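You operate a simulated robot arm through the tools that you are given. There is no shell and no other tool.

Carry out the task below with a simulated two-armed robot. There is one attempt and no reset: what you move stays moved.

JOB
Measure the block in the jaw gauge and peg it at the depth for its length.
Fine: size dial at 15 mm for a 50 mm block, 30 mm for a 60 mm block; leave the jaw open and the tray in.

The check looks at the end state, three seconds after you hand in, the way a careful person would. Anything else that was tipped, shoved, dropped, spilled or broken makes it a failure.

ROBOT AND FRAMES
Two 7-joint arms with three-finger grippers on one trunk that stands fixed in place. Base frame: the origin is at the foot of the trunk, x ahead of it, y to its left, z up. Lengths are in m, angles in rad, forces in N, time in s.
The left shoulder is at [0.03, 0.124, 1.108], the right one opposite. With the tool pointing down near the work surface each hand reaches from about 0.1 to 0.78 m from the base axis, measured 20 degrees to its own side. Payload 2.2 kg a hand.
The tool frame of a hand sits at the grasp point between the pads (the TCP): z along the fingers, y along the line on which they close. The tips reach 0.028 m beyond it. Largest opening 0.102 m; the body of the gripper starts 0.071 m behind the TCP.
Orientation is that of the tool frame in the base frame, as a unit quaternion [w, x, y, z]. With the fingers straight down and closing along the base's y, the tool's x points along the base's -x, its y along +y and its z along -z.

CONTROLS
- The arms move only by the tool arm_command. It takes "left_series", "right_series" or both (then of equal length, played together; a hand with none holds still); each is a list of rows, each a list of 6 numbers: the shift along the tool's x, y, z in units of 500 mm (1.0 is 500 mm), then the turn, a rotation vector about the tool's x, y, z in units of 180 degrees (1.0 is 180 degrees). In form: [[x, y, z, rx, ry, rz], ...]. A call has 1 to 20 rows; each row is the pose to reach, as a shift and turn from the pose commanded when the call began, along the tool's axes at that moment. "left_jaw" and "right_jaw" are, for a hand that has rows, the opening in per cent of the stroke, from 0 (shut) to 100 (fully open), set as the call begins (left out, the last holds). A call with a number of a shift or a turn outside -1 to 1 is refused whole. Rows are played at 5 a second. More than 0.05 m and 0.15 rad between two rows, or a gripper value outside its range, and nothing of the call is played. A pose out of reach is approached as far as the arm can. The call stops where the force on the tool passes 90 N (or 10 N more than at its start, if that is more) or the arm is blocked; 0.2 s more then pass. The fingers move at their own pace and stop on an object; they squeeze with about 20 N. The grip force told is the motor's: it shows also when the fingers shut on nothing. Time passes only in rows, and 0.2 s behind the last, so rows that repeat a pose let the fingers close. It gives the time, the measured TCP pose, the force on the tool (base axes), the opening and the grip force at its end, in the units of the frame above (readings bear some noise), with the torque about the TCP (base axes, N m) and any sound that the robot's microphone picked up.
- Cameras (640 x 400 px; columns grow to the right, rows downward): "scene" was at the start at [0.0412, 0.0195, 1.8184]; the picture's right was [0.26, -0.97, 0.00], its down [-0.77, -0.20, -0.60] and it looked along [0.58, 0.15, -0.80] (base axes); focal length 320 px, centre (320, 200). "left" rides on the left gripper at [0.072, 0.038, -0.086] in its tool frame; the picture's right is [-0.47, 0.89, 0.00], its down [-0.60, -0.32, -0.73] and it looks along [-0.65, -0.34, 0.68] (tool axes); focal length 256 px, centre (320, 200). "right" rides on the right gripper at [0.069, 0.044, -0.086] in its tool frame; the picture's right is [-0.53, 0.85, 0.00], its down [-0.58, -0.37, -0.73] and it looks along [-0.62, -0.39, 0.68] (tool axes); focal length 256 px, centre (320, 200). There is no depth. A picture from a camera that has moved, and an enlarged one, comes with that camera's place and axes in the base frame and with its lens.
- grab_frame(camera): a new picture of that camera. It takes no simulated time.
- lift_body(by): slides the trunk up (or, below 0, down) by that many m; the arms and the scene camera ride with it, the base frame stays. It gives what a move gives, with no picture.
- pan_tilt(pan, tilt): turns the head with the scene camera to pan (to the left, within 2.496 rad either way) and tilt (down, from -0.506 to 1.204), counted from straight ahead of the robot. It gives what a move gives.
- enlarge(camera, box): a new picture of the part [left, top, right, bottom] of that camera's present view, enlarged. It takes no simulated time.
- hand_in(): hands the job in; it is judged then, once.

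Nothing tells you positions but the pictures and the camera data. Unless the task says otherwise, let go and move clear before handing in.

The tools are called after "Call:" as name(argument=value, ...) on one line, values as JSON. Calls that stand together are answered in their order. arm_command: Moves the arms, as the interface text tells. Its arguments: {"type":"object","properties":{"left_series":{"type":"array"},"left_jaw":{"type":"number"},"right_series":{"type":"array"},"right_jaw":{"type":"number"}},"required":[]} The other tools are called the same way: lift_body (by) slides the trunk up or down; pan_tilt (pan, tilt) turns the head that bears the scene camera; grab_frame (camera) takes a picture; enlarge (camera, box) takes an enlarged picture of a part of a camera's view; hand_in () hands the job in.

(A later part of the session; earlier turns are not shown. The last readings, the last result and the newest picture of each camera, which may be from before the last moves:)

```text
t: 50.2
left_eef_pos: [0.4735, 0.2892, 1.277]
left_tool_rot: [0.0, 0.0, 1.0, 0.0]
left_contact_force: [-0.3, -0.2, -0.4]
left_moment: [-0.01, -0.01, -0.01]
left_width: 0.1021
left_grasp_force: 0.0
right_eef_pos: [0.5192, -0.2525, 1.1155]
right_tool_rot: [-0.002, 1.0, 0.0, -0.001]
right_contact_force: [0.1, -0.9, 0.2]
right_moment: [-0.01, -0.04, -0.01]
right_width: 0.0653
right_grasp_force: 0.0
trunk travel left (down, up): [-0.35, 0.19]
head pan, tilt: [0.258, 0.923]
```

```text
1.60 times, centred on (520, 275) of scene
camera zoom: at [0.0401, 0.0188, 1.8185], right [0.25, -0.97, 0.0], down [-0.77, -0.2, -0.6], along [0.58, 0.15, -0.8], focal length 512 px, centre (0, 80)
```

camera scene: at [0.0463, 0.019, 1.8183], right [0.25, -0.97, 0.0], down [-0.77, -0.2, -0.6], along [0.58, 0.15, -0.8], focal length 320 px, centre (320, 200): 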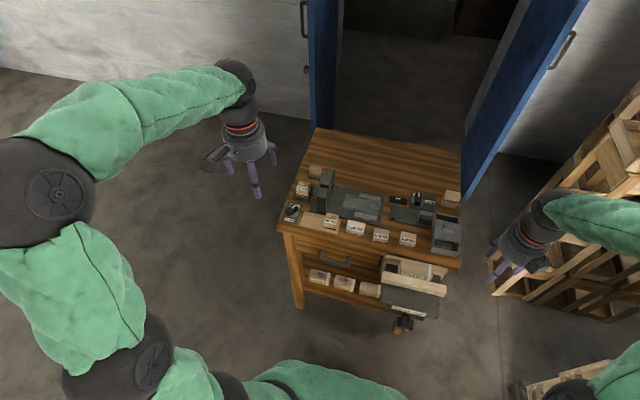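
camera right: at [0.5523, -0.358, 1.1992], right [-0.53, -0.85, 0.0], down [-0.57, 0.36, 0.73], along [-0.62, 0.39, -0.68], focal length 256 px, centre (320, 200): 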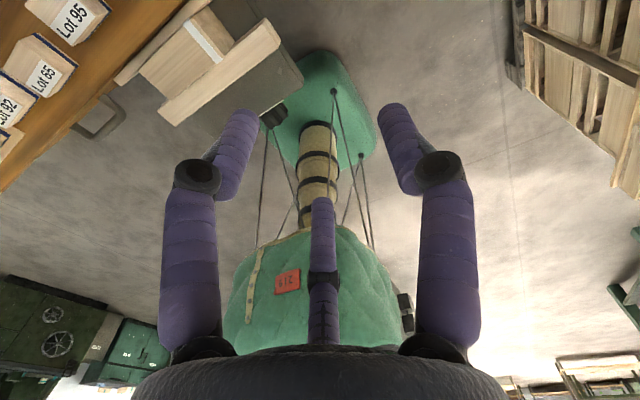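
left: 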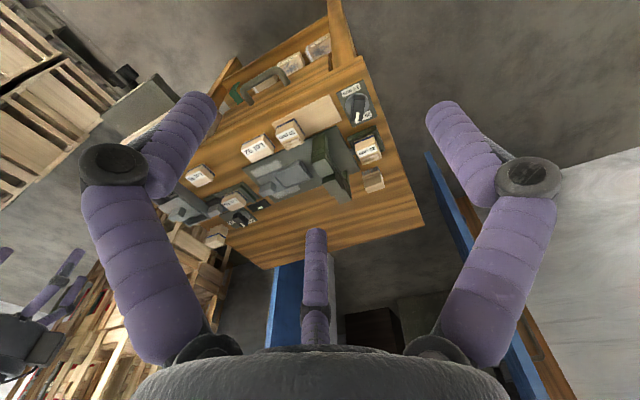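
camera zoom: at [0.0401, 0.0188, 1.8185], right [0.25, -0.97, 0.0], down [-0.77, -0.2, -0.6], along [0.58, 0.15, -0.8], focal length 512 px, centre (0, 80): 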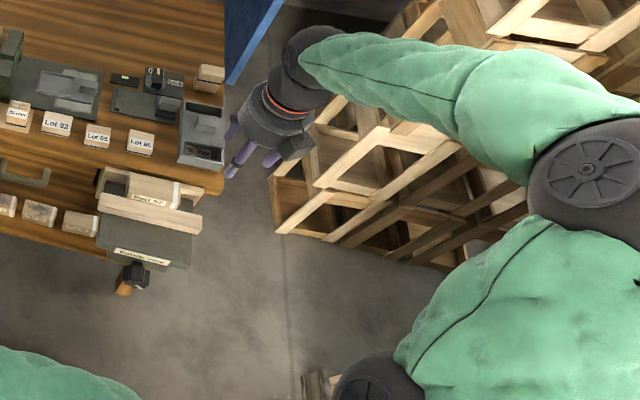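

The right hand is free of contact now. Dial: knob centre ≈ (0.644, 0.279), top 0.913, pointer at about −28° from the 30 mm label; I'll use the left hand, closed, to push the pointer round via the −y side to 15 mm. First approach above the start point.

Call:
arm_command(left_series=[[-0.05, 0.002, 0.07, 0, 0, 0], [-0.1, 0.004, 0.14, 0, 0, 0], [-0.15, 0.006, 0.21, 0, 0, 0], [-0.2, 0.008, 0.28, 0, 0, 0], [-0.25, 0.01, 0.35, 0, 0, 0], [-0.3, 0.012, 0.42, 0, 0, 0], [-0.35, 0.014, 0.49, 0, 0, 0], [-0.395, 0.016, 0.554, 0, 0, 0], [-0.395, 0.016, 0.6, 0, 0, 0], [-0.395, 0.016, 0.65, 0, 0, 0]], left_jaw=0)

Call:
enlarge(camera="scene", box=[275, 180, 325, 225])

Call:
grab_frame(camera="left")

```text
t: 52.4
left_eef_pos: [0.6736, 0.2959, 0.9539]
left_tool_rot: [0.001, 0.0, 1.0, 0.0]
left_contact_force: [-0.3, -0.3, 0.2]
left_moment: [-0.03, 0.04, 0.01]
left_width: 0.0024
left_grasp_force: 20.3
right_eef_pos: [0.5215, -0.2523, 1.1157]
right_tool_rot: [-0.001, 1.0, 0.0, -0.001]
right_contact_force: [0.4, 0.6, 0.4]
right_moment: [0.02, 0.02, -0.01]
right_width: 0.0652
right_grasp_force: 0.1
trunk travel left (down, up): [-0.35, 0.19]
head pan, tilt: [0.258, 0.923]
```

```text
8.89 times, centred on (300, 202) of scene
camera zoom: at [0.0427, 0.0197, 1.8184], right [0.26, -0.97, 0.0], down [-0.77, -0.2, -0.6], along [0.58, 0.15, -0.8], focal length 2843 px, centre (498, 178)
```

zoom: 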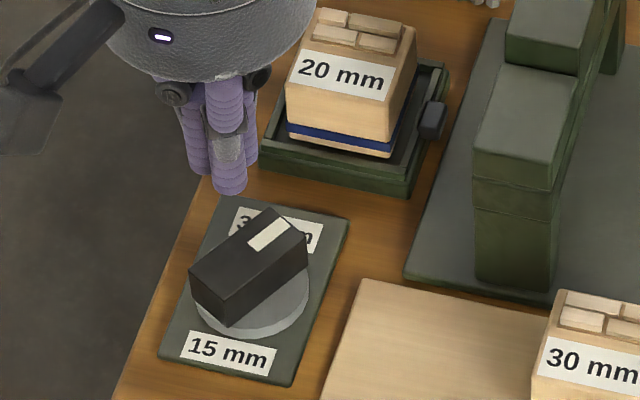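

```text
taken
camera left: at [0.6007, 0.3333, 1.0378], right [0.47, 0.89, 0.0], down [0.6, -0.32, 0.73], along [0.65, -0.34, -0.68], focal length 256 px, centre (320, 200)
```

left: 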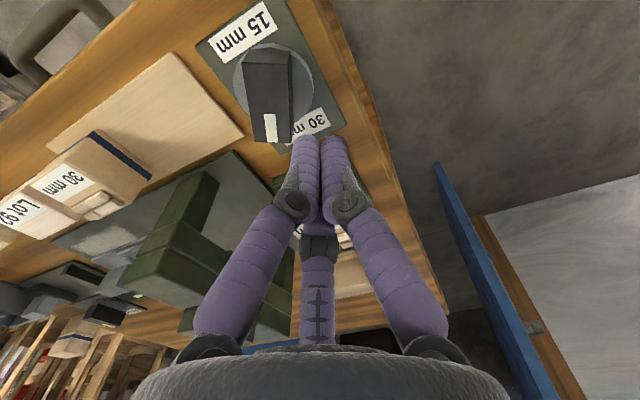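

Call:
enlarge(camera="left", box=[190, 0, 370, 190])

```text
2.11 times, centred on (280, 95) of left
camera zoom: at [0.6007, 0.3333, 1.0378], right [0.47, 0.89, 0.0], down [0.6, -0.32, 0.73], along [0.65, -0.34, -0.68], focal length 539 px, centre (404, 421)
```

zoom: 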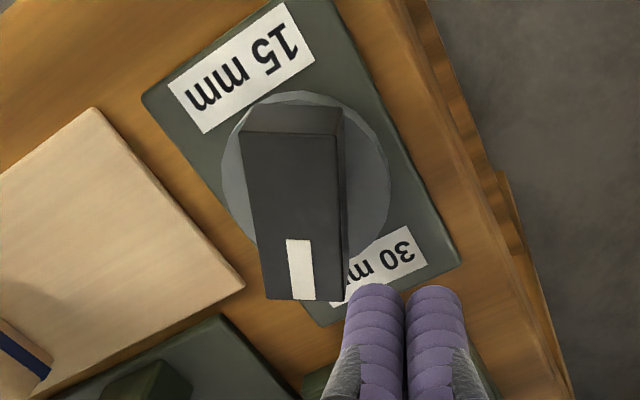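

Geometry confirmed: knob centre (0.6436, 0.2793), pointer −28°. Lower beside the bar and push it along the arc to about −90°.

Call:
arm_command(left_series=[[0, 0, 0.03, 0, 0, 0], [0, 0, 0.056, 0, 0, 0], [0.008, -0.0076, 0.056, 0, 0, 0], [0.0055, -0.016, 0.056, 0, 0, 0], [0.0028, -0.024, 0.056, 0, 0, 0], [0.0025, -0.0316, 0.056, 0, 0, 0], [0.0022, -0.0392, 0.056, 0, 0, 0], [0.004, -0.0465, 0.056, 0, 0, 0], [0.0058, -0.0538, 0.056, 0, 0, 0]], left_jaw=0)

Call:
enlarge(camera="left", box=[190, 0, 370, 190])

Call:
enlarge(camera="scene", box=[275, 180, 325, 225])

```text
t: 54.4
left_eef_pos: [0.6764, 0.2788, 0.9259]
left_tool_rot: [0.006, 0.0, 1.0, 0.002]
left_contact_force: [30.6, 42.7, -2.3]
left_moment: [0.55, -0.52, -0.35]
left_width: 0.0024
left_grasp_force: 19.8
right_eef_pos: [0.523, -0.2492, 1.1148]
right_tool_rot: [0.002, 1.0, -0.001, -0.002]
right_contact_force: [-0.3, 0.3, 0.1]
right_moment: [-0.03, -0.05, -0.01]
right_width: 0.0655
right_grasp_force: 0.0
trunk travel left (down, up): [-0.35, 0.19]
head pan, tilt: [0.258, 0.923]
```

```text
2.11 times, centred on (280, 95) of left
camera zoom: at [0.6028, 0.3155, 1.0107], right [0.46, 0.89, 0.01], down [0.6, -0.32, 0.74], along [0.66, -0.34, -0.68], focal length 539 px, centre (404, 421)
```

zoom: 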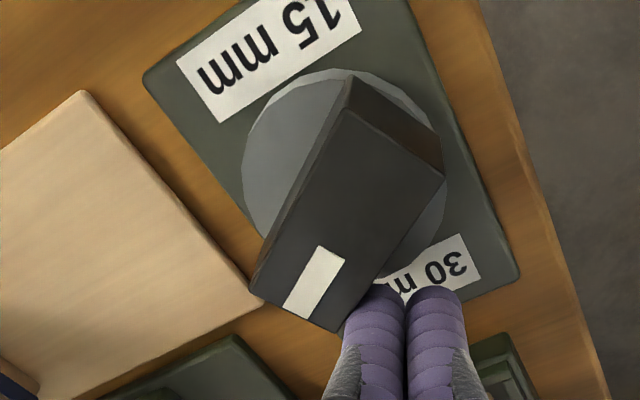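

```text
8.89 times, centred on (300, 202) of scene
camera zoom: at [0.0463, 0.0262, 1.8182], right [0.26, -0.97, 0.0], down [-0.77, -0.21, -0.6], along [0.58, 0.15, -0.8], focal length 2843 px, centre (498, 178)
```

zoom: 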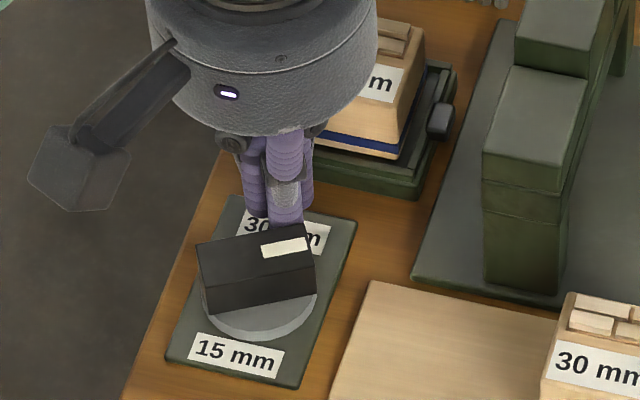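

The knob turns (now about −60°) but resists (≈50 N). Let me hold to see whether the force relaxes.

Call:
arm_command(left_series=[[0, 0, 0, 0, 0, 0], [0, 0, 0, 0, 0, 0], [0, 0, 0, 0, 0, 0], [0, 0, 0, 0, 0, 0]], left_jaw=0)

Call:
enlarge(camera="left", box=[190, 0, 370, 190])

```text
t: 55.4
left_eef_pos: [0.6766, 0.2784, 0.9269]
left_tool_rot: [0.008, -0.001, 1.0, 0.002]
left_contact_force: [30.2, 41.6, -0.9]
left_moment: [0.67, -0.45, -0.3]
left_width: 0.0021
left_grasp_force: 19.7
right_eef_pos: [0.5233, -0.2491, 1.1156]
right_tool_rot: [0.002, 1.0, 0.0, -0.001]
right_contact_force: [0.5, 0.3, 0.9]
right_moment: [0.01, 0.0, 0.03]
right_width: 0.0654
right_grasp_force: 0.0
trunk travel left (down, up): [-0.35, 0.19]
head pan, tilt: [0.258, 0.923]
```

```text
2.11 times, centred on (280, 95) of left
camera zoom: at [0.6028, 0.3152, 1.0107], right [0.46, 0.89, 0.01], down [0.59, -0.32, 0.74], along [0.66, -0.34, -0.67], focal length 539 px, centre (404, 421)
```

zoom: 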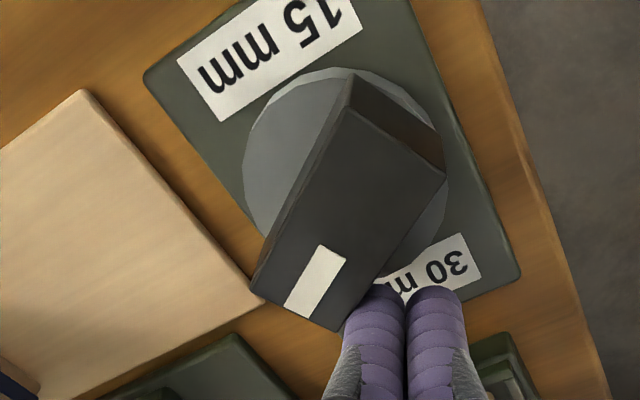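

The force doesn't relax — −60° is probably an end stop, so the way to 15 mm must be the other direction (via 30 mm and the +y side). I back off, rise, and move to the other side of the pointer.

Call:
arm_command(left_series=[[-0.012, 0.02, 0, 0, 0, 0], [-0.012, 0.02, -0.04, 0, 0, 0], [-0.012, 0.02, -0.1, 0, 0, 0], [0.04, -0.01, -0.1, 0, 0, 0], [0.0866, -0.04, -0.1, 0, 0, 0], [0.0866, -0.04, -0.05, 0, 0, 0], [0.0866, -0.04, 0, 0, 0, 0], [0.0866, -0.04, 0, 0, 0, 0]], left_jaw=0)

Call:
enlarge(camera="left", box=[190, 0, 430, 190])

Call:
enlarge(camera="scene", box=[275, 180, 325, 225])

```text
t: 57.2
left_eef_pos: [0.6253, 0.251, 0.9226]
left_tool_rot: [0.0, -0.001, 1.0, 0.0]
left_contact_force: [0.0, 0.7, 0.9]
left_moment: [0.01, 0.01, -0.01]
left_width: 0.0021
left_grasp_force: 20.7
right_eef_pos: [0.5208, -0.2513, 1.1149]
right_tool_rot: [0.0, 1.0, 0.0, 0.0]
right_contact_force: [1.2, 0.2, -0.4]
right_moment: [-0.01, -0.03, 0.0]
right_width: 0.0654
right_grasp_force: 0.1
trunk travel left (down, up): [-0.35, 0.19]
head pan, tilt: [0.258, 0.923]
```

```text
2.11 times, centred on (310, 95) of left
camera zoom: at [0.5531, 0.288, 1.0075], right [0.47, 0.89, 0.0], down [0.6, -0.32, 0.73], along [0.65, -0.34, -0.68], focal length 539 px, centre (341, 421)
```

zoom: 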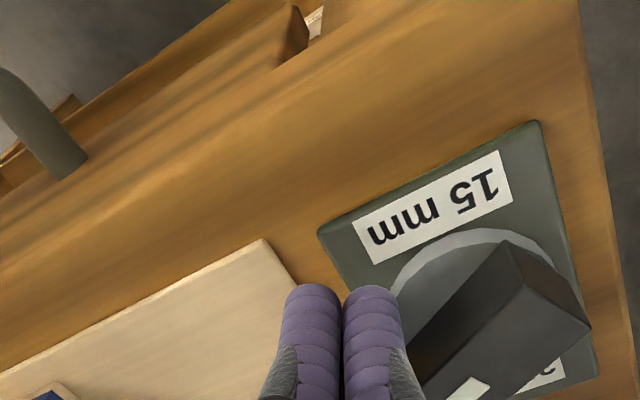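

```text
8.89 times, centred on (300, 202) of scene
camera zoom: at [0.0412, 0.0195, 1.8185], right [0.26, -0.97, 0.0], down [-0.77, -0.2, -0.6], along [0.58, 0.15, -0.8], focal length 2843 px, centre (498, 178)
```

zoom: 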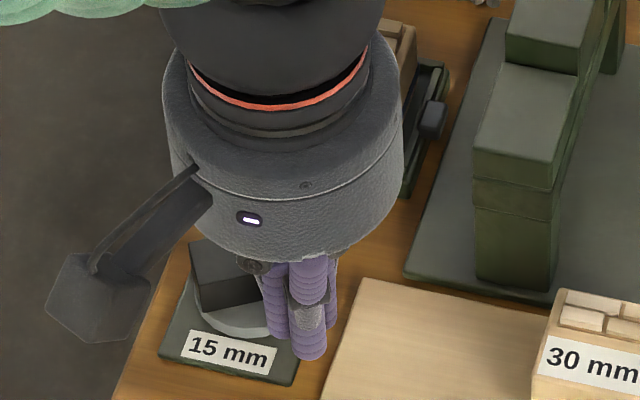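

Call:
arm_command(left_series=[[-0.0064, 0.0018, -0.004, 0, 0, 0], [-0.0128, 0.003, -0.004, 0, 0, 0], [-0.02, 0.001, -0.004, 0, 0, 0], [-0.0274, -0.0006, -0.004, 0, 0, 0], [-0.035, -0.001, -0.004, 0, 0, 0], [-0.0424, -0.0012, -0.004, 0, 0, 0], [-0.05, 0.0005, -0.004, 0, 0, 0], [-0.0572, 0.0024, -0.004, 0, 0, 0]], left_jaw=0)

Call:
enlarge(camera="left", box=[190, 0, 430, 190])

Call:
enlarge(camera="scene", box=[275, 180, 325, 225])

```text
t: 59.0
left_eef_pos: [0.655, 0.2515, 0.9274]
left_tool_rot: [0.0, 0.0, 1.0, -0.001]
left_contact_force: [0.5, -1.1, -0.4]
left_moment: [0.01, -0.02, 0.03]
left_width: 0.002
left_grasp_force: 20.1
right_eef_pos: [0.5201, -0.2537, 1.1152]
right_tool_rot: [0.001, 1.0, -0.001, 0.0]
right_contact_force: [-0.4, 0.1, 0.5]
right_moment: [0.02, 0.04, -0.01]
right_width: 0.0653
right_grasp_force: 0.1
trunk travel left (down, up): [-0.35, 0.19]
head pan, tilt: [0.258, 0.923]
```

```text
2.11 times, centred on (310, 95) of left
camera zoom: at [0.5821, 0.2882, 1.0125], right [0.46, 0.89, 0.0], down [0.6, -0.32, 0.73], along [0.65, -0.34, -0.68], focal length 539 px, centre (341, 421)
```

zoom: 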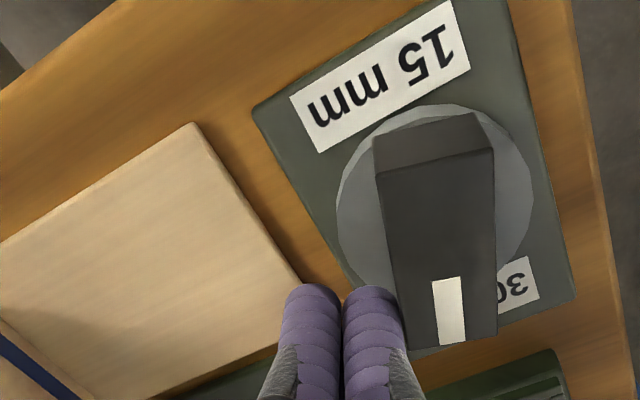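

```text
8.89 times, centred on (300, 202) of scene
camera zoom: at [0.0415, 0.0194, 1.8184], right [0.26, -0.97, 0.0], down [-0.77, -0.2, -0.6], along [0.58, 0.15, -0.8], focal length 2843 px, centre (498, 178)
```

zoom: 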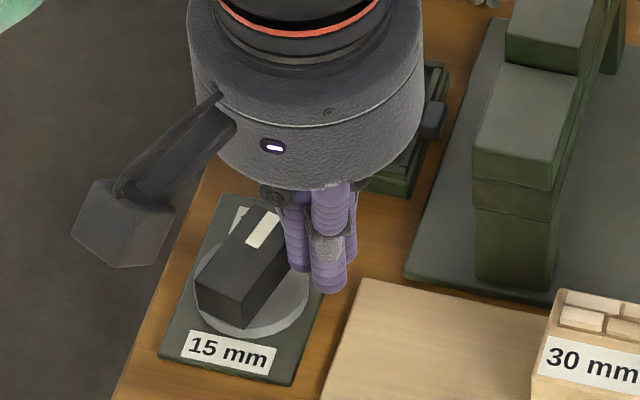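

It turns freely this way (−60° was the stop). I continue the arc toward +90°.

Call:
arm_command(left_series=[[-0.0112, 0.0086, 0, 0, 0, 0], [-0.0222, 0.019, 0, 0, 0, 0], [-0.0302, 0.0318, 0, 0, 0, 0], [-0.0344, 0.0464, 0, 0, 0, 0], [-0.035, 0.0616, 0, 0, 0, 0], [-0.0314, 0.0762, 0, 0, 0, 0], [-0.0242, 0.0896, 0, 0, 0, 0]], left_jaw=0)

Call:
enlarge(camera="left", box=[190, 0, 430, 190])

Call:
enlarge(camera="scene", box=[275, 180, 325, 225])

```text
t: 60.2
left_eef_pos: [0.6652, 0.254, 0.9245]
left_tool_rot: [-0.01, 0.005, 1.0, -0.014]
left_contact_force: [-5.5, -58.1, 23.3]
left_moment: [-0.37, 0.37, 0.1]
left_width: 0.0019
left_grasp_force: 20.5
right_eef_pos: [0.5223, -0.2489, 1.1156]
right_tool_rot: [-0.002, 1.0, 0.003, 0.0]
right_contact_force: [0.0, 0.9, -0.6]
right_moment: [-0.08, 0.01, 0.01]
right_width: 0.0652
right_grasp_force: 0.1
trunk travel left (down, up): [-0.35, 0.19]
head pan, tilt: [0.258, 0.923]
stopped in row 5 (left hand): the force on the tool passed its limit at 94 N (the readings are from after the stop); the commanded pose is now the measured one
```

```text
2.11 times, centred on (310, 95) of left
camera zoom: at [0.5948, 0.295, 1.0094], right [0.47, 0.88, -0.03], down [0.62, -0.3, 0.73], along [0.63, -0.37, -0.69], focal length 539 px, centre (341, 421)
```

zoom: 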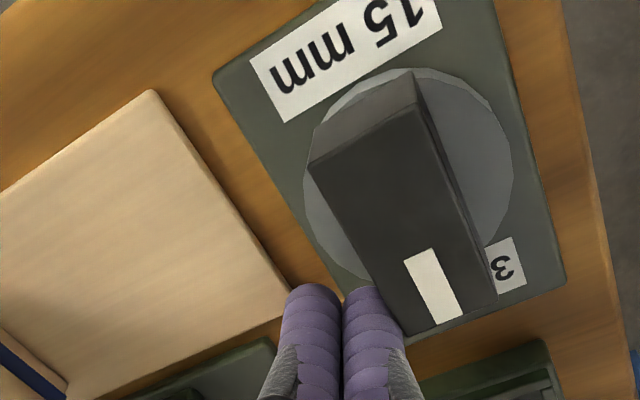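

```text
8.89 times, centred on (300, 202) of scene
camera zoom: at [0.0397, 0.0162, 1.8189], right [0.26, -0.97, 0.0], down [-0.77, -0.2, -0.61], along [0.58, 0.16, -0.8], focal length 2843 px, centre (498, 178)
```

zoom: 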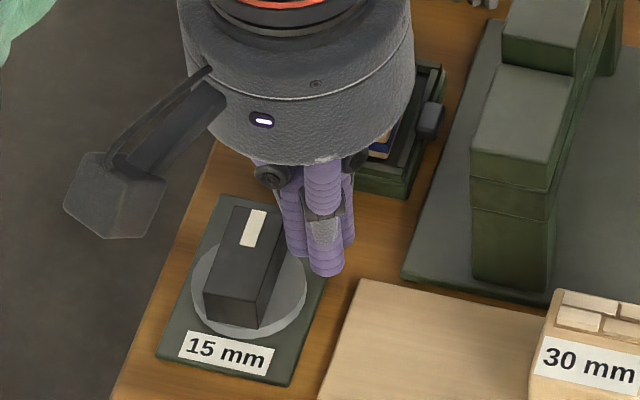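

The dial stops hard at 0° (30 mm) too. I back the hand off and look closely at the dial for stops.

Call:
arm_command(left_series=[[0, -0.02, 0, 0, 0, 0], [0.02, -0.02, -0.08, 0, 0, 0], [0.08, -0.02, -0.16, 0, 0, 0], [0.14, -0.02, -0.24, 0, 0, 0], [0.2, -0.02, -0.3, 0, 0, 0]], left_jaw=0)

Call:
enlarge(camera="left", box=[300, 30, 460, 150])

Call:
grab_frame(camera="left")

Call:
enlarge(camera="scene", box=[280, 197, 316, 223])

Call:
enlarge(camera="scene", box=[405, 185, 445, 215])

```text
t: 61.4
left_eef_pos: [0.5655, 0.2585, 1.0744]
left_tool_rot: [-0.008, 0.004, 1.0, -0.01]
left_contact_force: [-0.6, 0.0, 1.1]
left_moment: [0.03, -0.07, 0.04]
left_width: 0.0025
left_grasp_force: 20.3
right_eef_pos: [0.5195, -0.25, 1.1166]
right_tool_rot: [0.0, 1.0, 0.002, 0.001]
right_contact_force: [0.0, 0.3, 0.7]
right_moment: [0.01, -0.07, -0.02]
right_width: 0.0652
right_grasp_force: 0.0
trunk travel left (down, up): [-0.35, 0.19]
head pan, tilt: [0.258, 0.923]
```

```text
3.33 times, centred on (380, 90) of left
camera zoom: at [0.495, 0.2981, 1.16], right [0.47, 0.88, -0.02], down [0.61, -0.31, 0.73], along [0.63, -0.36, -0.69], focal length 853 px, centre (120, 567)
```

zoom: 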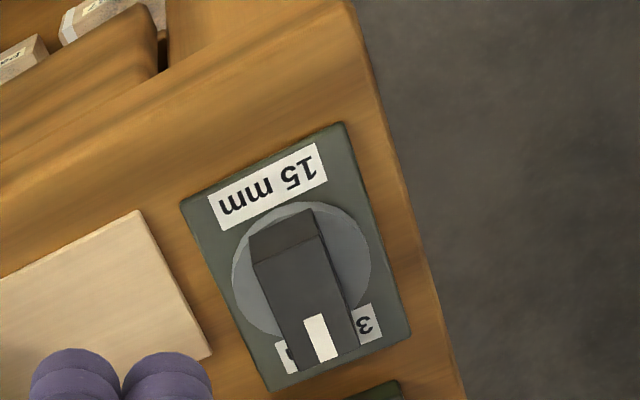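

```text
taken
camera left: at [0.495, 0.2981, 1.16], right [0.47, 0.88, -0.02], down [0.61, -0.31, 0.73], along [0.63, -0.36, -0.69], focal length 256 px, centre (320, 200)
```

left: 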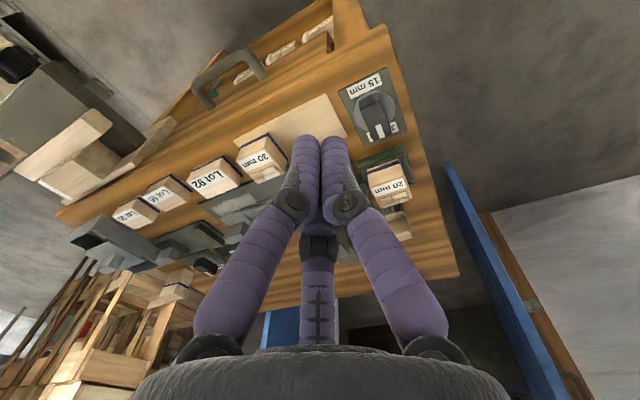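

```text
15.38 times, centred on (298, 210) of scene
camera zoom: at [0.0378, 0.0196, 1.8186], right [0.26, -0.97, 0.0], down [-0.77, -0.2, -0.61], along [0.59, 0.15, -0.8], focal length 4920 px, centre (658, 46)
```

zoom: 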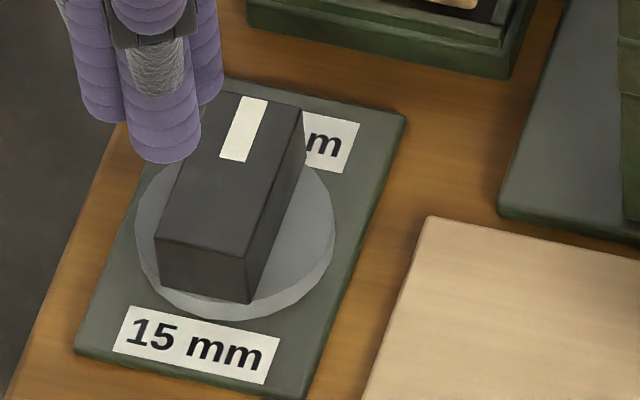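

```text
13.33 times, centred on (425, 200) of scene
camera zoom: at [0.0378, 0.0196, 1.8186], right [0.26, -0.97, 0.0], down [-0.77, -0.2, -0.61], along [0.59, 0.15, -0.8], focal length 4264 px, centre (-1080, 200)
```

zoom: 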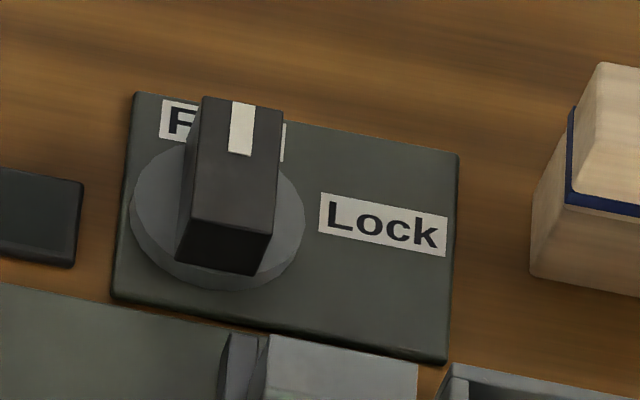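

No visible pins. The labels are opposite each other (0° and 180°), so I'll test the clockwise turn again by pushing the tail of the bar from the front side, where there's free space.

Call:
arm_command(left_series=[[-0.04, -0.008, 0.06, 0, 0, 0], [-0.08, -0.016, 0.13, 0, 0, 0], [-0.122, -0.0224, 0.2, 0, 0, 0], [-0.122, -0.0224, 0.25, 0, 0, 0], [-0.122, -0.0224, 0.25, 0, 0, 0]], left_jaw=0)

```text
t: 62.6
left_eef_pos: [0.6274, 0.2429, 0.9474]
left_tool_rot: [-0.009, 0.003, 1.0, -0.01]
left_contact_force: [0.1, 0.1, 0.8]
left_moment: [-0.02, -0.01, 0.0]
left_width: 0.0022
left_grasp_force: 20.1
right_eef_pos: [0.5212, -0.2508, 1.1153]
right_tool_rot: [-0.001, 1.0, 0.002, 0.0]
right_contact_force: [0.0, 0.1, -0.6]
right_moment: [0.03, 0.0, -0.02]
right_width: 0.0654
right_grasp_force: 0.0
trunk travel left (down, up): [-0.35, 0.19]
head pan, tilt: [0.258, 0.923]
```

Call:
arm_command(left_series=[[0.0016, 0.0088, 0.02, -0.0064, -0.0057, -0.0019], [0.0016, 0.0088, 0.041, -0.0064, -0.0057, -0.0019], [0.0016, 0.0178, 0.041, -0.0064, -0.0057, -0.0019], [0.008, 0.026, 0.041, -0.0064, -0.0057, -0.0019], [0.0134, 0.0332, 0.041, -0.0064, -0.0057, -0.0019], [0.018, 0.04, 0.041, -0.0064, -0.0057, -0.0019], [0.022, 0.0464, 0.041, -0.0064, -0.0057, -0.0019]], left_jaw=0)

Call:
enlarge(camera="left", box=[240, 40, 480, 190])

Call:
enlarge(camera="scene", box=[275, 180, 325, 225])

```text
t: 64.2
left_eef_pos: [0.6158, 0.2685, 0.927]
left_tool_rot: [0.0, 0.0, 1.0, 0.0]
left_contact_force: [-1.0, -0.7, 0.1]
left_moment: [-0.01, -0.02, 0.0]
left_width: 0.0021
left_grasp_force: 20.0
right_eef_pos: [0.522, -0.249, 1.1165]
right_tool_rot: [0.0, 1.0, 0.001, 0.001]
right_contact_force: [0.6, 0.5, -0.2]
right_moment: [-0.01, -0.02, 0.01]
right_width: 0.0653
right_grasp_force: 0.0
trunk travel left (down, up): [-0.35, 0.19]
head pan, tilt: [0.258, 0.923]
```

```text
2.67 times, centred on (360, 115) of left
camera zoom: at [0.5432, 0.3046, 1.0125], right [0.47, 0.89, 0.0], down [0.6, -0.32, 0.73], along [0.65, -0.34, -0.68], focal length 683 px, centre (213, 427)
```

zoom: 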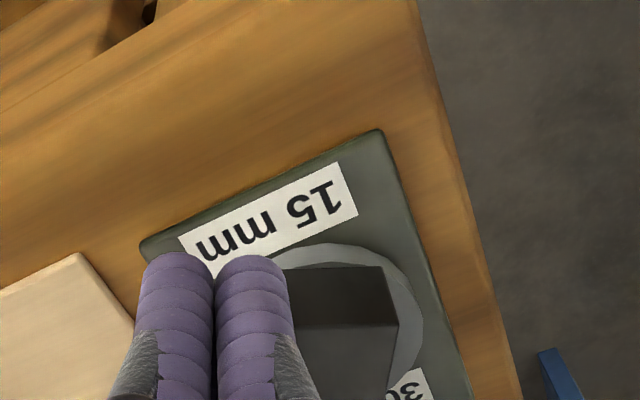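

```text
8.89 times, centred on (300, 202) of scene
camera zoom: at [0.0412, 0.0196, 1.8184], right [0.26, -0.97, 0.0], down [-0.77, -0.2, -0.6], along [0.58, 0.15, -0.8], focal length 2843 px, centre (498, 178)
```

zoom: 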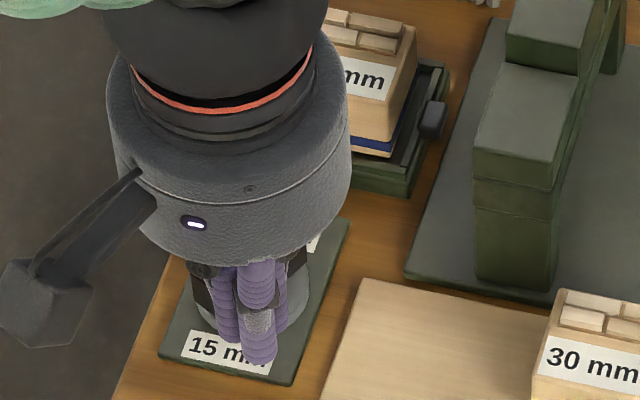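

Call:
arm_command(left_series=[[0.0038, 0.0102, 0, 0, 0, 0], [0.0046, 0.018, 0, 0, 0, 0], [0.0048, 0.026, 0, 0, 0, 0], [0.0044, 0.03, 0, 0, 0, 0], [0.0036, 0.0336, 0, 0, 0, 0]], left_jaw=0)

Call:
enlarge(camera="left", box=[240, 40, 480, 190])

Call:
enlarge(camera="scene", box=[275, 180, 325, 225])

```text
t: 65.4
left_eef_pos: [0.6135, 0.2842, 0.9272]
left_tool_rot: [0.0, 0.0, 1.0, 0.0]
left_contact_force: [-1.9, -0.8, 0.3]
left_moment: [-0.01, 0.02, 0.01]
left_width: 0.0022
left_grasp_force: 19.4
right_eef_pos: [0.5221, -0.2504, 1.1152]
right_tool_rot: [-0.001, 1.0, 0.002, 0.0]
right_contact_force: [0.4, 0.3, -0.4]
right_moment: [0.03, -0.03, 0.02]
right_width: 0.0653
right_grasp_force: 0.1
trunk travel left (down, up): [-0.35, 0.19]
head pan, tilt: [0.258, 0.923]
```

```text
2.67 times, centred on (360, 115) of left
camera zoom: at [0.5418, 0.3216, 1.0122], right [0.46, 0.89, 0.0], down [0.6, -0.32, 0.73], along [0.65, -0.34, -0.68], focal length 683 px, centre (213, 427)
```

zoom: 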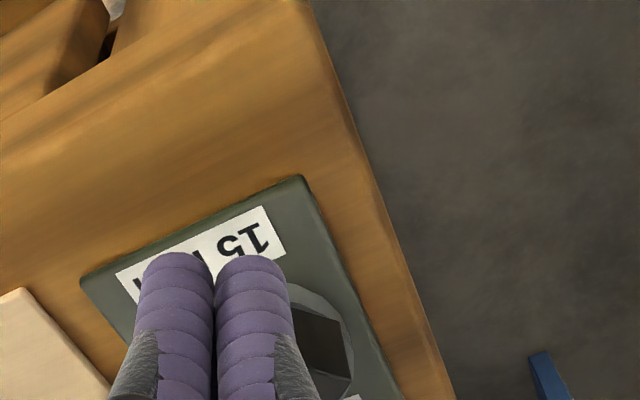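

```text
8.89 times, centred on (300, 202) of scene
camera zoom: at [0.0411, 0.0195, 1.8185], right [0.26, -0.97, 0.0], down [-0.77, -0.2, -0.6], along [0.58, 0.15, -0.8], focal length 2843 px, centre (498, 178)
```

zoom: 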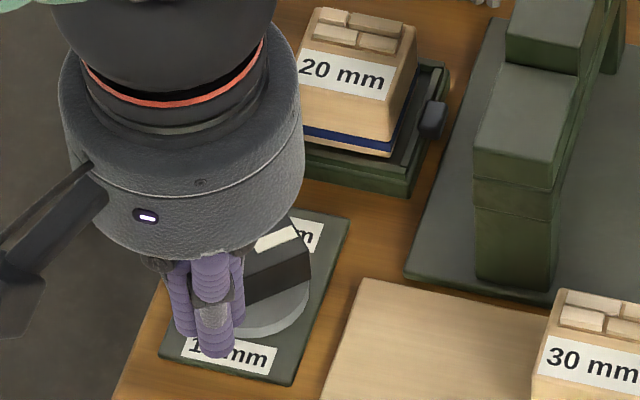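

Call:
arm_command(left_series=[[-0.0015, 0.005, 0, 0, 0, 0], [-0.003, 0.01, 0, 0, 0, 0], [-0.006, 0.0172, 0, 0, 0, 0], [-0.008, 0.021, 0, 0, 0, 0]], left_jaw=0)

Call:
enlarge(camera="left", box=[240, 40, 480, 190])

Call:
enlarge(camera="scene", box=[275, 180, 325, 225])

```text
t: 66.4
left_eef_pos: [0.6155, 0.2902, 0.9256]
left_tool_rot: [-0.003, 0.001, 1.0, -0.001]
left_contact_force: [-12.4, -15.6, 2.9]
left_moment: [-0.27, 0.09, -0.26]
left_width: 0.0022
left_grasp_force: 19.8
right_eef_pos: [0.5207, -0.252, 1.1167]
right_tool_rot: [-0.001, 1.0, 0.001, 0.0]
right_contact_force: [-0.2, -0.2, 0.0]
right_moment: [0.07, -0.01, 0.04]
right_width: 0.0652
right_grasp_force: 0.0
trunk travel left (down, up): [-0.35, 0.19]
head pan, tilt: [0.258, 0.923]
```

```text
2.67 times, centred on (360, 115) of left
camera zoom: at [0.5431, 0.3278, 1.0115], right [0.47, 0.88, 0.0], down [0.61, -0.32, 0.73], along [0.64, -0.34, -0.69], focal length 683 px, centre (213, 427)
```

zoom: 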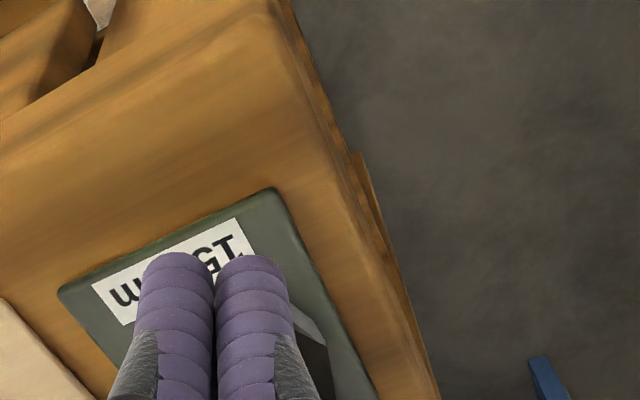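

```text
8.89 times, centred on (300, 202) of scene
camera zoom: at [0.0391, 0.0168, 1.8185], right [0.25, -0.97, 0.0], down [-0.77, -0.2, -0.6], along [0.58, 0.15, -0.8], focal length 2843 px, centre (498, 178)
```

zoom: 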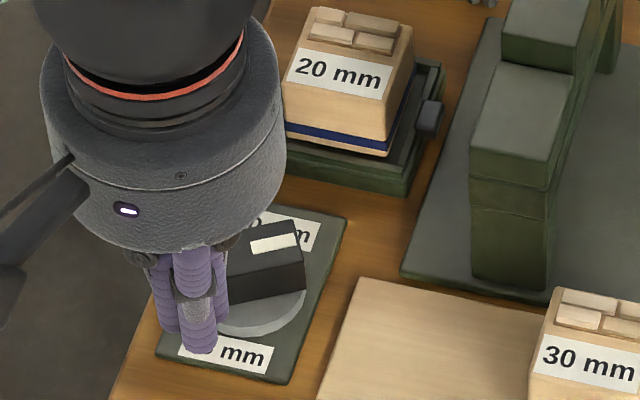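

The knob is blocked again at −60° from a different push, so it travels only between 0° (30 mm label) and −60°. I'll check whether anything on the press reacts to the dial before deciding.

Call:
arm_command(left_series=[[0.01, -0.012, 0, 0, 0, 0], [0.03, -0.012, -0.06, 0, 0, 0], [0.09, -0.012, -0.14, 0, 0, 0], [0.15, 0.03, -0.2, 0, 0, 0], [0.2, 0.07, -0.26, 0, 0, 0], [0.22, 0.1, -0.32, 0, 0, 0]], left_jaw=0)

Call:
enlarge(camera="scene", box=[312, 160, 384, 215])

Call:
enlarge(camera="scene", box=[280, 197, 316, 223])

Call:
grab_frame(camera="left")

Call:
enlarge(camera="scene", box=[405, 180, 465, 225])

```text
t: 67.8
left_eef_pos: [0.5071, 0.347, 1.0878]
left_tool_rot: [0.0, -0.001, 1.0, 0.0]
left_contact_force: [0.0, 0.2, -0.3]
left_moment: [0.01, -0.03, 0.0]
left_width: 0.0019
left_grasp_force: 19.7
right_eef_pos: [0.5216, -0.2503, 1.1156]
right_tool_rot: [0.0, 1.0, 0.002, 0.0]
right_contact_force: [-0.2, 0.3, 0.1]
right_moment: [0.01, -0.02, -0.02]
right_width: 0.0653
right_grasp_force: 0.0
trunk travel left (down, up): [-0.35, 0.19]
head pan, tilt: [0.258, 0.923]
```

```text
7.27 times, centred on (348, 188) of scene
camera zoom: at [0.0407, 0.0198, 1.8185], right [0.25, -0.97, 0.0], down [-0.77, -0.2, -0.6], along [0.58, 0.15, -0.8], focal length 2326 px, centre (116, 291)
```

zoom: 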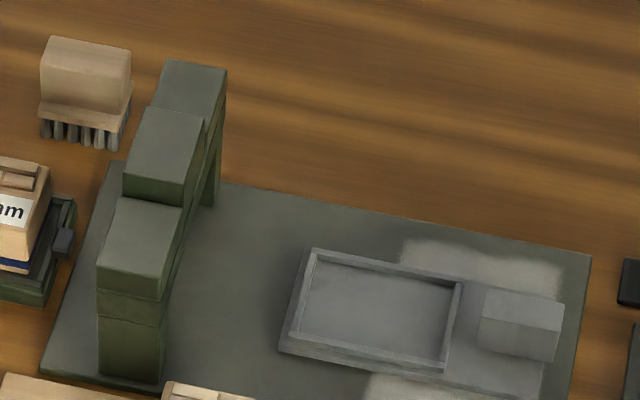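

```text
15.38 times, centred on (298, 210) of scene
camera zoom: at [0.0407, 0.0198, 1.8185], right [0.25, -0.97, 0.0], down [-0.77, -0.2, -0.6], along [0.58, 0.15, -0.8], focal length 4920 px, centre (658, 46)
```

zoom: 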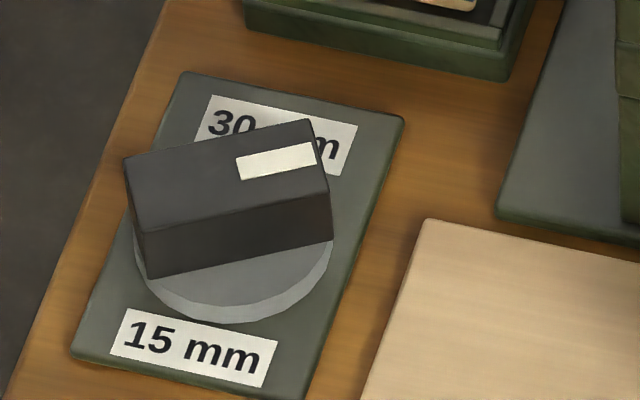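

```text
taken
camera left: at [0.4348, 0.3831, 1.1729], right [0.47, 0.89, 0.0], down [0.6, -0.32, 0.73], along [0.65, -0.34, -0.68], focal length 256 px, centre (320, 200)
```

left: 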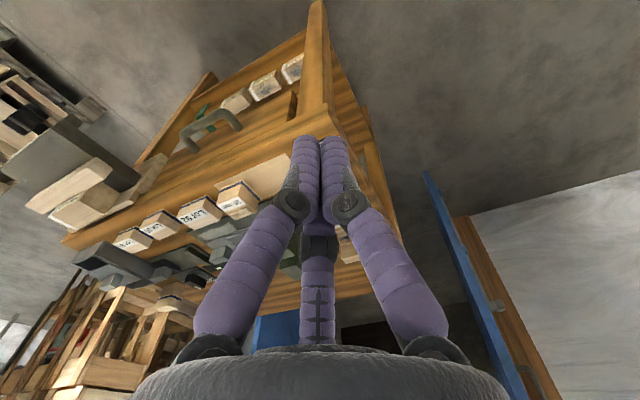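

```text
8.89 times, centred on (435, 202) of scene
camera zoom: at [0.0407, 0.0198, 1.8185], right [0.25, -0.97, 0.0], down [-0.77, -0.2, -0.6], along [0.58, 0.15, -0.8], focal length 2843 px, centre (-702, 178)
```

zoom: 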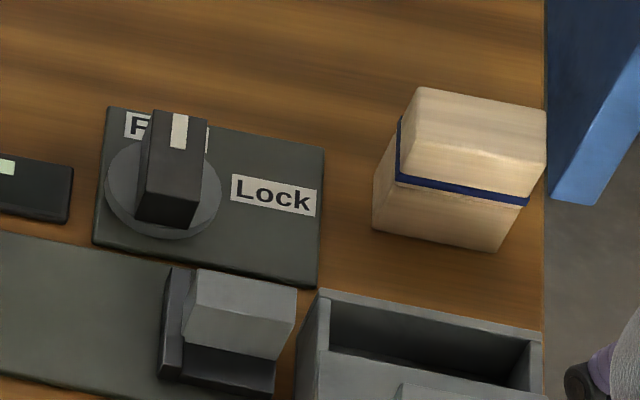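

The press shows no reaction. To be sure about the 0° limit I'll retest the counter-clockwise direction gently, pushing the tail from the +y side.

Call:
arm_command(left_series=[[-0.06, -0.015, 0.05, 0, 0, 0], [-0.12, -0.03, 0.1, 0, 0, 0], [-0.18, -0.045, 0.15, 0, 0, 0], [-0.24, -0.06, 0.2, 0, 0, 0], [-0.308, -0.072, 0.25, 0, 0, 0], [-0.308, -0.076, 0.29, 0, 0, 0], [-0.308, -0.076, 0.3216, 0, 0, 0], [-0.2994, -0.081, 0.3216, 0, 0, 0], [-0.292, -0.079, 0.3216, 0, 0, 0], [-0.2844, -0.076, 0.3216, 0, 0, 0], [-0.276, -0.075, 0.3216, 0, 0, 0], [-0.2686, -0.075, 0.3216, 0, 0, 0], [-0.261, -0.0765, 0.3216, 0, 0, 0], [-0.2532, -0.0782, 0.3216, 0, 0, 0]], left_jaw=0)

Call:
enlarge(camera="scene", box=[275, 180, 325, 225])

Call:
enlarge(camera="left", box=[200, 40, 440, 190])

```text
t: 70.8
left_eef_pos: [0.6342, 0.3055, 0.9264]
left_tool_rot: [-0.001, 0.0, 1.0, 0.0]
left_contact_force: [0.3, 0.4, -0.4]
left_moment: [0.01, -0.01, 0.01]
left_width: 0.0021
left_grasp_force: 19.9
right_eef_pos: [0.5225, -0.2506, 1.1154]
right_tool_rot: [0.0, 1.0, 0.002, 0.001]
right_contact_force: [0.4, -0.9, 0.4]
right_moment: [-0.02, -0.01, 0.0]
right_width: 0.0651
right_grasp_force: 0.0
trunk travel left (down, up): [-0.35, 0.19]
head pan, tilt: [0.258, 0.923]
```

```text
8.89 times, centred on (300, 202) of scene
camera zoom: at [0.0412, 0.0194, 1.8185], right [0.26, -0.97, 0.0], down [-0.77, -0.2, -0.6], along [0.58, 0.15, -0.8], focal length 2843 px, centre (498, 178)
```

zoom: 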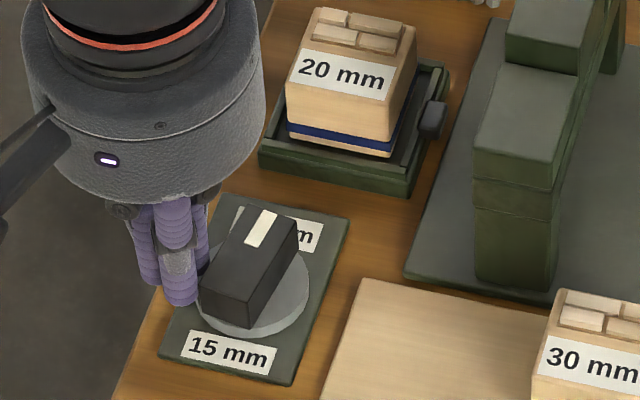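

```text
2.67 times, centred on (320, 115) of left
camera zoom: at [0.5615, 0.3426, 1.0125], right [0.47, 0.89, 0.0], down [0.6, -0.32, 0.73], along [0.65, -0.34, -0.68], focal length 683 px, centre (320, 427)
```

zoom: 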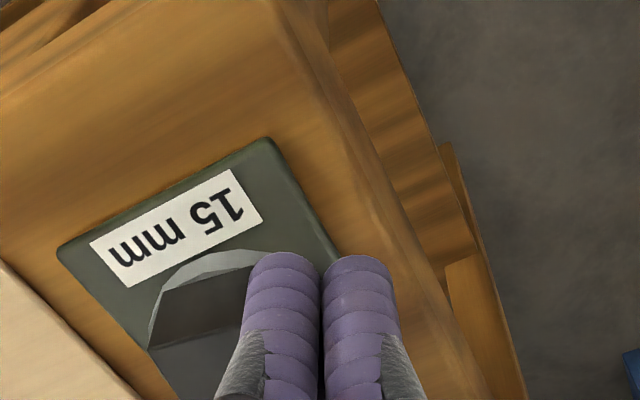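

Call:
arm_command(left_series=[[0.008, -0.001, 0, 0, 0, 0], [0.0152, -0.0024, 0, 0, 0, 0], [0.0212, -0.007, 0, 0, 0, 0], [0.025, -0.01, 0, 0, 0, 0]], left_jaw=0)

Call:
enlarge(camera="scene", box=[275, 180, 325, 225])

```text
t: 71.8
left_eef_pos: [0.6247, 0.3013, 0.9276]
left_tool_rot: [0.001, -0.001, 1.0, -0.001]
left_contact_force: [2.5, 6.8, -1.7]
left_moment: [0.13, -0.06, 0.12]
left_width: 0.0019
left_grasp_force: 20.2
right_eef_pos: [0.5205, -0.2502, 1.1161]
right_tool_rot: [0.0, 1.0, 0.001, 0.0]
right_contact_force: [0.4, -0.2, 1.3]
right_moment: [-0.03, 0.0, -0.01]
right_width: 0.0654
right_grasp_force: 0.0
trunk travel left (down, up): [-0.35, 0.19]
head pan, tilt: [0.258, 0.923]
```

```text
8.89 times, centred on (300, 202) of scene
camera zoom: at [0.0418, 0.0207, 1.8184], right [0.26, -0.97, 0.0], down [-0.77, -0.2, -0.6], along [0.58, 0.15, -0.8], focal length 2843 px, centre (498, 178)
```

zoom: 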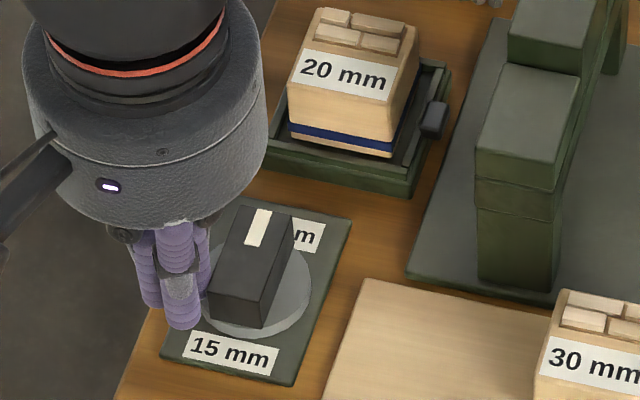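

Both limits confirmed: the dial only travels 0° (30 mm) to −60°, so 15 mm must be the other end. I'll turn it back clockwise firmly against the −60° stop.

Call:
arm_command(left_series=[[0, 0.016, 0, 0, 0, 0], [0, 0.016, -0.07, 0, 0, 0], [-0.0038, -0.0526, -0.07, 0, 0, 0], [-0.0038, -0.108, -0.07, 0, 0, 0], [-0.0038, -0.108, 0, 0, 0, 0], [-0.0038, -0.099, 0, 0, 0, 0], [0.003, -0.091, 0, 0, 0, 0], [0.008, -0.0836, 0, 0, 0, 0], [0.0126, -0.077, 0, 0, 0, 0], [0.0166, -0.0704, 0, 0, 0, 0], [0.0194, -0.063, 0, 0, 0, 0], [0.0216, -0.0554, 0, 0, 0, 0], [0.0224, -0.0475, 0, 0, 0, 0], [0.0226, -0.0396, 0, 0, 0, 0], [0.0215, -0.032, 0, 0, 0, 0], [0.0194, -0.0242, 0, 0, 0, 0], [0.018, -0.021, 0, 0, 0, 0]], left_jaw=0)

Call:
enlarge(camera="scene", box=[275, 180, 325, 225])

```text
t: 75.4
left_eef_pos: [0.6131, 0.2909, 0.926]
left_tool_rot: [0.0, 0.0, 1.0, 0.0]
left_contact_force: [-1.2, 0.3, 2.4]
left_moment: [-0.01, 0.04, -0.01]
left_width: 0.0023
left_grasp_force: 19.7
right_eef_pos: [0.5227, -0.2511, 1.1151]
right_tool_rot: [-0.001, 1.0, 0.002, 0.0]
right_contact_force: [-0.5, -0.4, -0.7]
right_moment: [-0.02, 0.03, -0.03]
right_width: 0.0657
right_grasp_force: 0.1
trunk travel left (down, up): [-0.35, 0.19]
head pan, tilt: [0.258, 0.923]
```

```text
8.89 times, centred on (300, 202) of scene
camera zoom: at [0.0412, 0.0194, 1.8185], right [0.26, -0.97, 0.0], down [-0.77, -0.2, -0.6], along [0.58, 0.15, -0.8], focal length 2843 px, centre (498, 178)
```

zoom: 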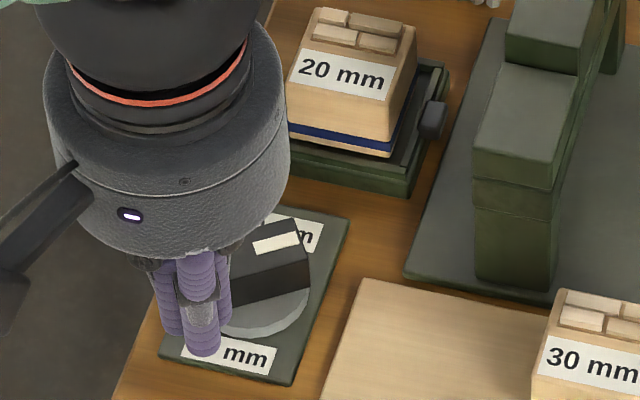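

Call:
arm_command(left_series=[[-0.004, 0.003, 0, 0, 0, 0], [-0.0075, 0.006, 0, 0, 0, 0], [-0.0075, 0.006, 0, 0, 0, 0]], left_jaw=0)

Call:
enlarge(camera="scene", box=[275, 180, 325, 225])

```text
t: 76.2
left_eef_pos: [0.6142, 0.2906, 0.9272]
left_tool_rot: [-0.001, 0.0, 1.0, 0.0]
left_contact_force: [-10.3, -7.9, 2.0]
left_moment: [-0.21, 0.07, -0.11]
left_width: 0.002
left_grasp_force: 20.0
right_eef_pos: [0.5215, -0.2519, 1.1164]
right_tool_rot: [-0.001, 1.0, 0.003, 0.0]
right_contact_force: [-0.4, 0.0, 0.1]
right_moment: [0.02, -0.03, 0.02]
right_width: 0.0651
right_grasp_force: 0.0
trunk travel left (down, up): [-0.35, 0.19]
head pan, tilt: [0.258, 0.923]
```

```text
8.89 times, centred on (300, 202) of scene
camera zoom: at [0.0395, 0.0181, 1.8185], right [0.25, -0.97, 0.0], down [-0.77, -0.2, -0.6], along [0.58, 0.15, -0.8], focal length 2843 px, centre (498, 178)
```

zoom: 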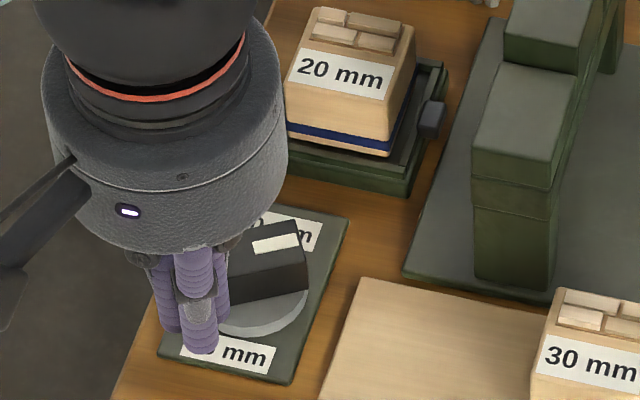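

Call:
arm_command(left_series=[[0.008, -0.008, 0, 0, 0, 0], [0.02, -0.008, -0.06, 0, 0, 0], [0.06, 0.0, -0.14, 0, 0, 0], [0.1, 0.01, -0.2, 0, 0, 0]], left_jaw=0)

Call:
enlarge(camera="left", box=[240, 20, 420, 150])

Call:
enlarge(camera="scene", box=[284, 200, 312, 222])

```text
t: 77.2
left_eef_pos: [0.5659, 0.297, 1.0282]
left_tool_rot: [0.0, 0.0, 1.0, -0.001]
left_contact_force: [-1.2, -0.4, -0.4]
left_moment: [0.04, -0.01, -0.02]
left_width: 0.0023
left_grasp_force: 20.3
right_eef_pos: [0.5207, -0.2509, 1.1166]
right_tool_rot: [-0.001, 1.0, 0.002, 0.0]
right_contact_force: [-0.8, 0.1, 0.9]
right_moment: [0.02, -0.03, 0.0]
right_width: 0.065
right_grasp_force: 0.0
trunk travel left (down, up): [-0.35, 0.19]
head pan, tilt: [0.258, 0.923]
```

```text
3.08 times, centred on (330, 85) of left
camera zoom: at [0.4938, 0.3342, 1.113], right [0.47, 0.89, 0.0], down [0.6, -0.32, 0.73], along [0.65, -0.34, -0.68], focal length 788 px, centre (289, 554)
```

zoom: 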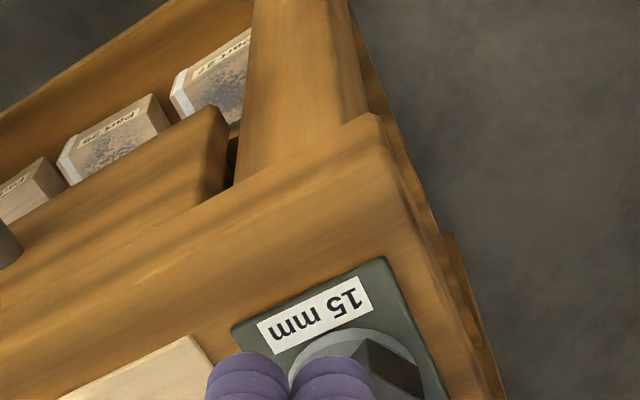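

```text
16.00 times, centred on (298, 211) of scene
camera zoom: at [0.0399, 0.0192, 1.8185], right [0.25, -0.97, 0.0], down [-0.77, -0.2, -0.6], along [0.58, 0.15, -0.8], focal length 5117 px, centre (672, 24)
```

zoom: 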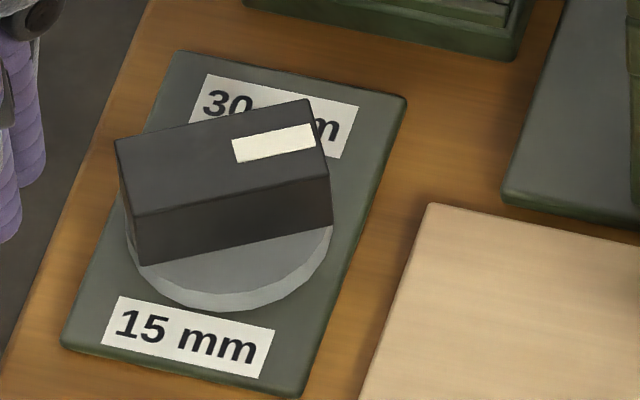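

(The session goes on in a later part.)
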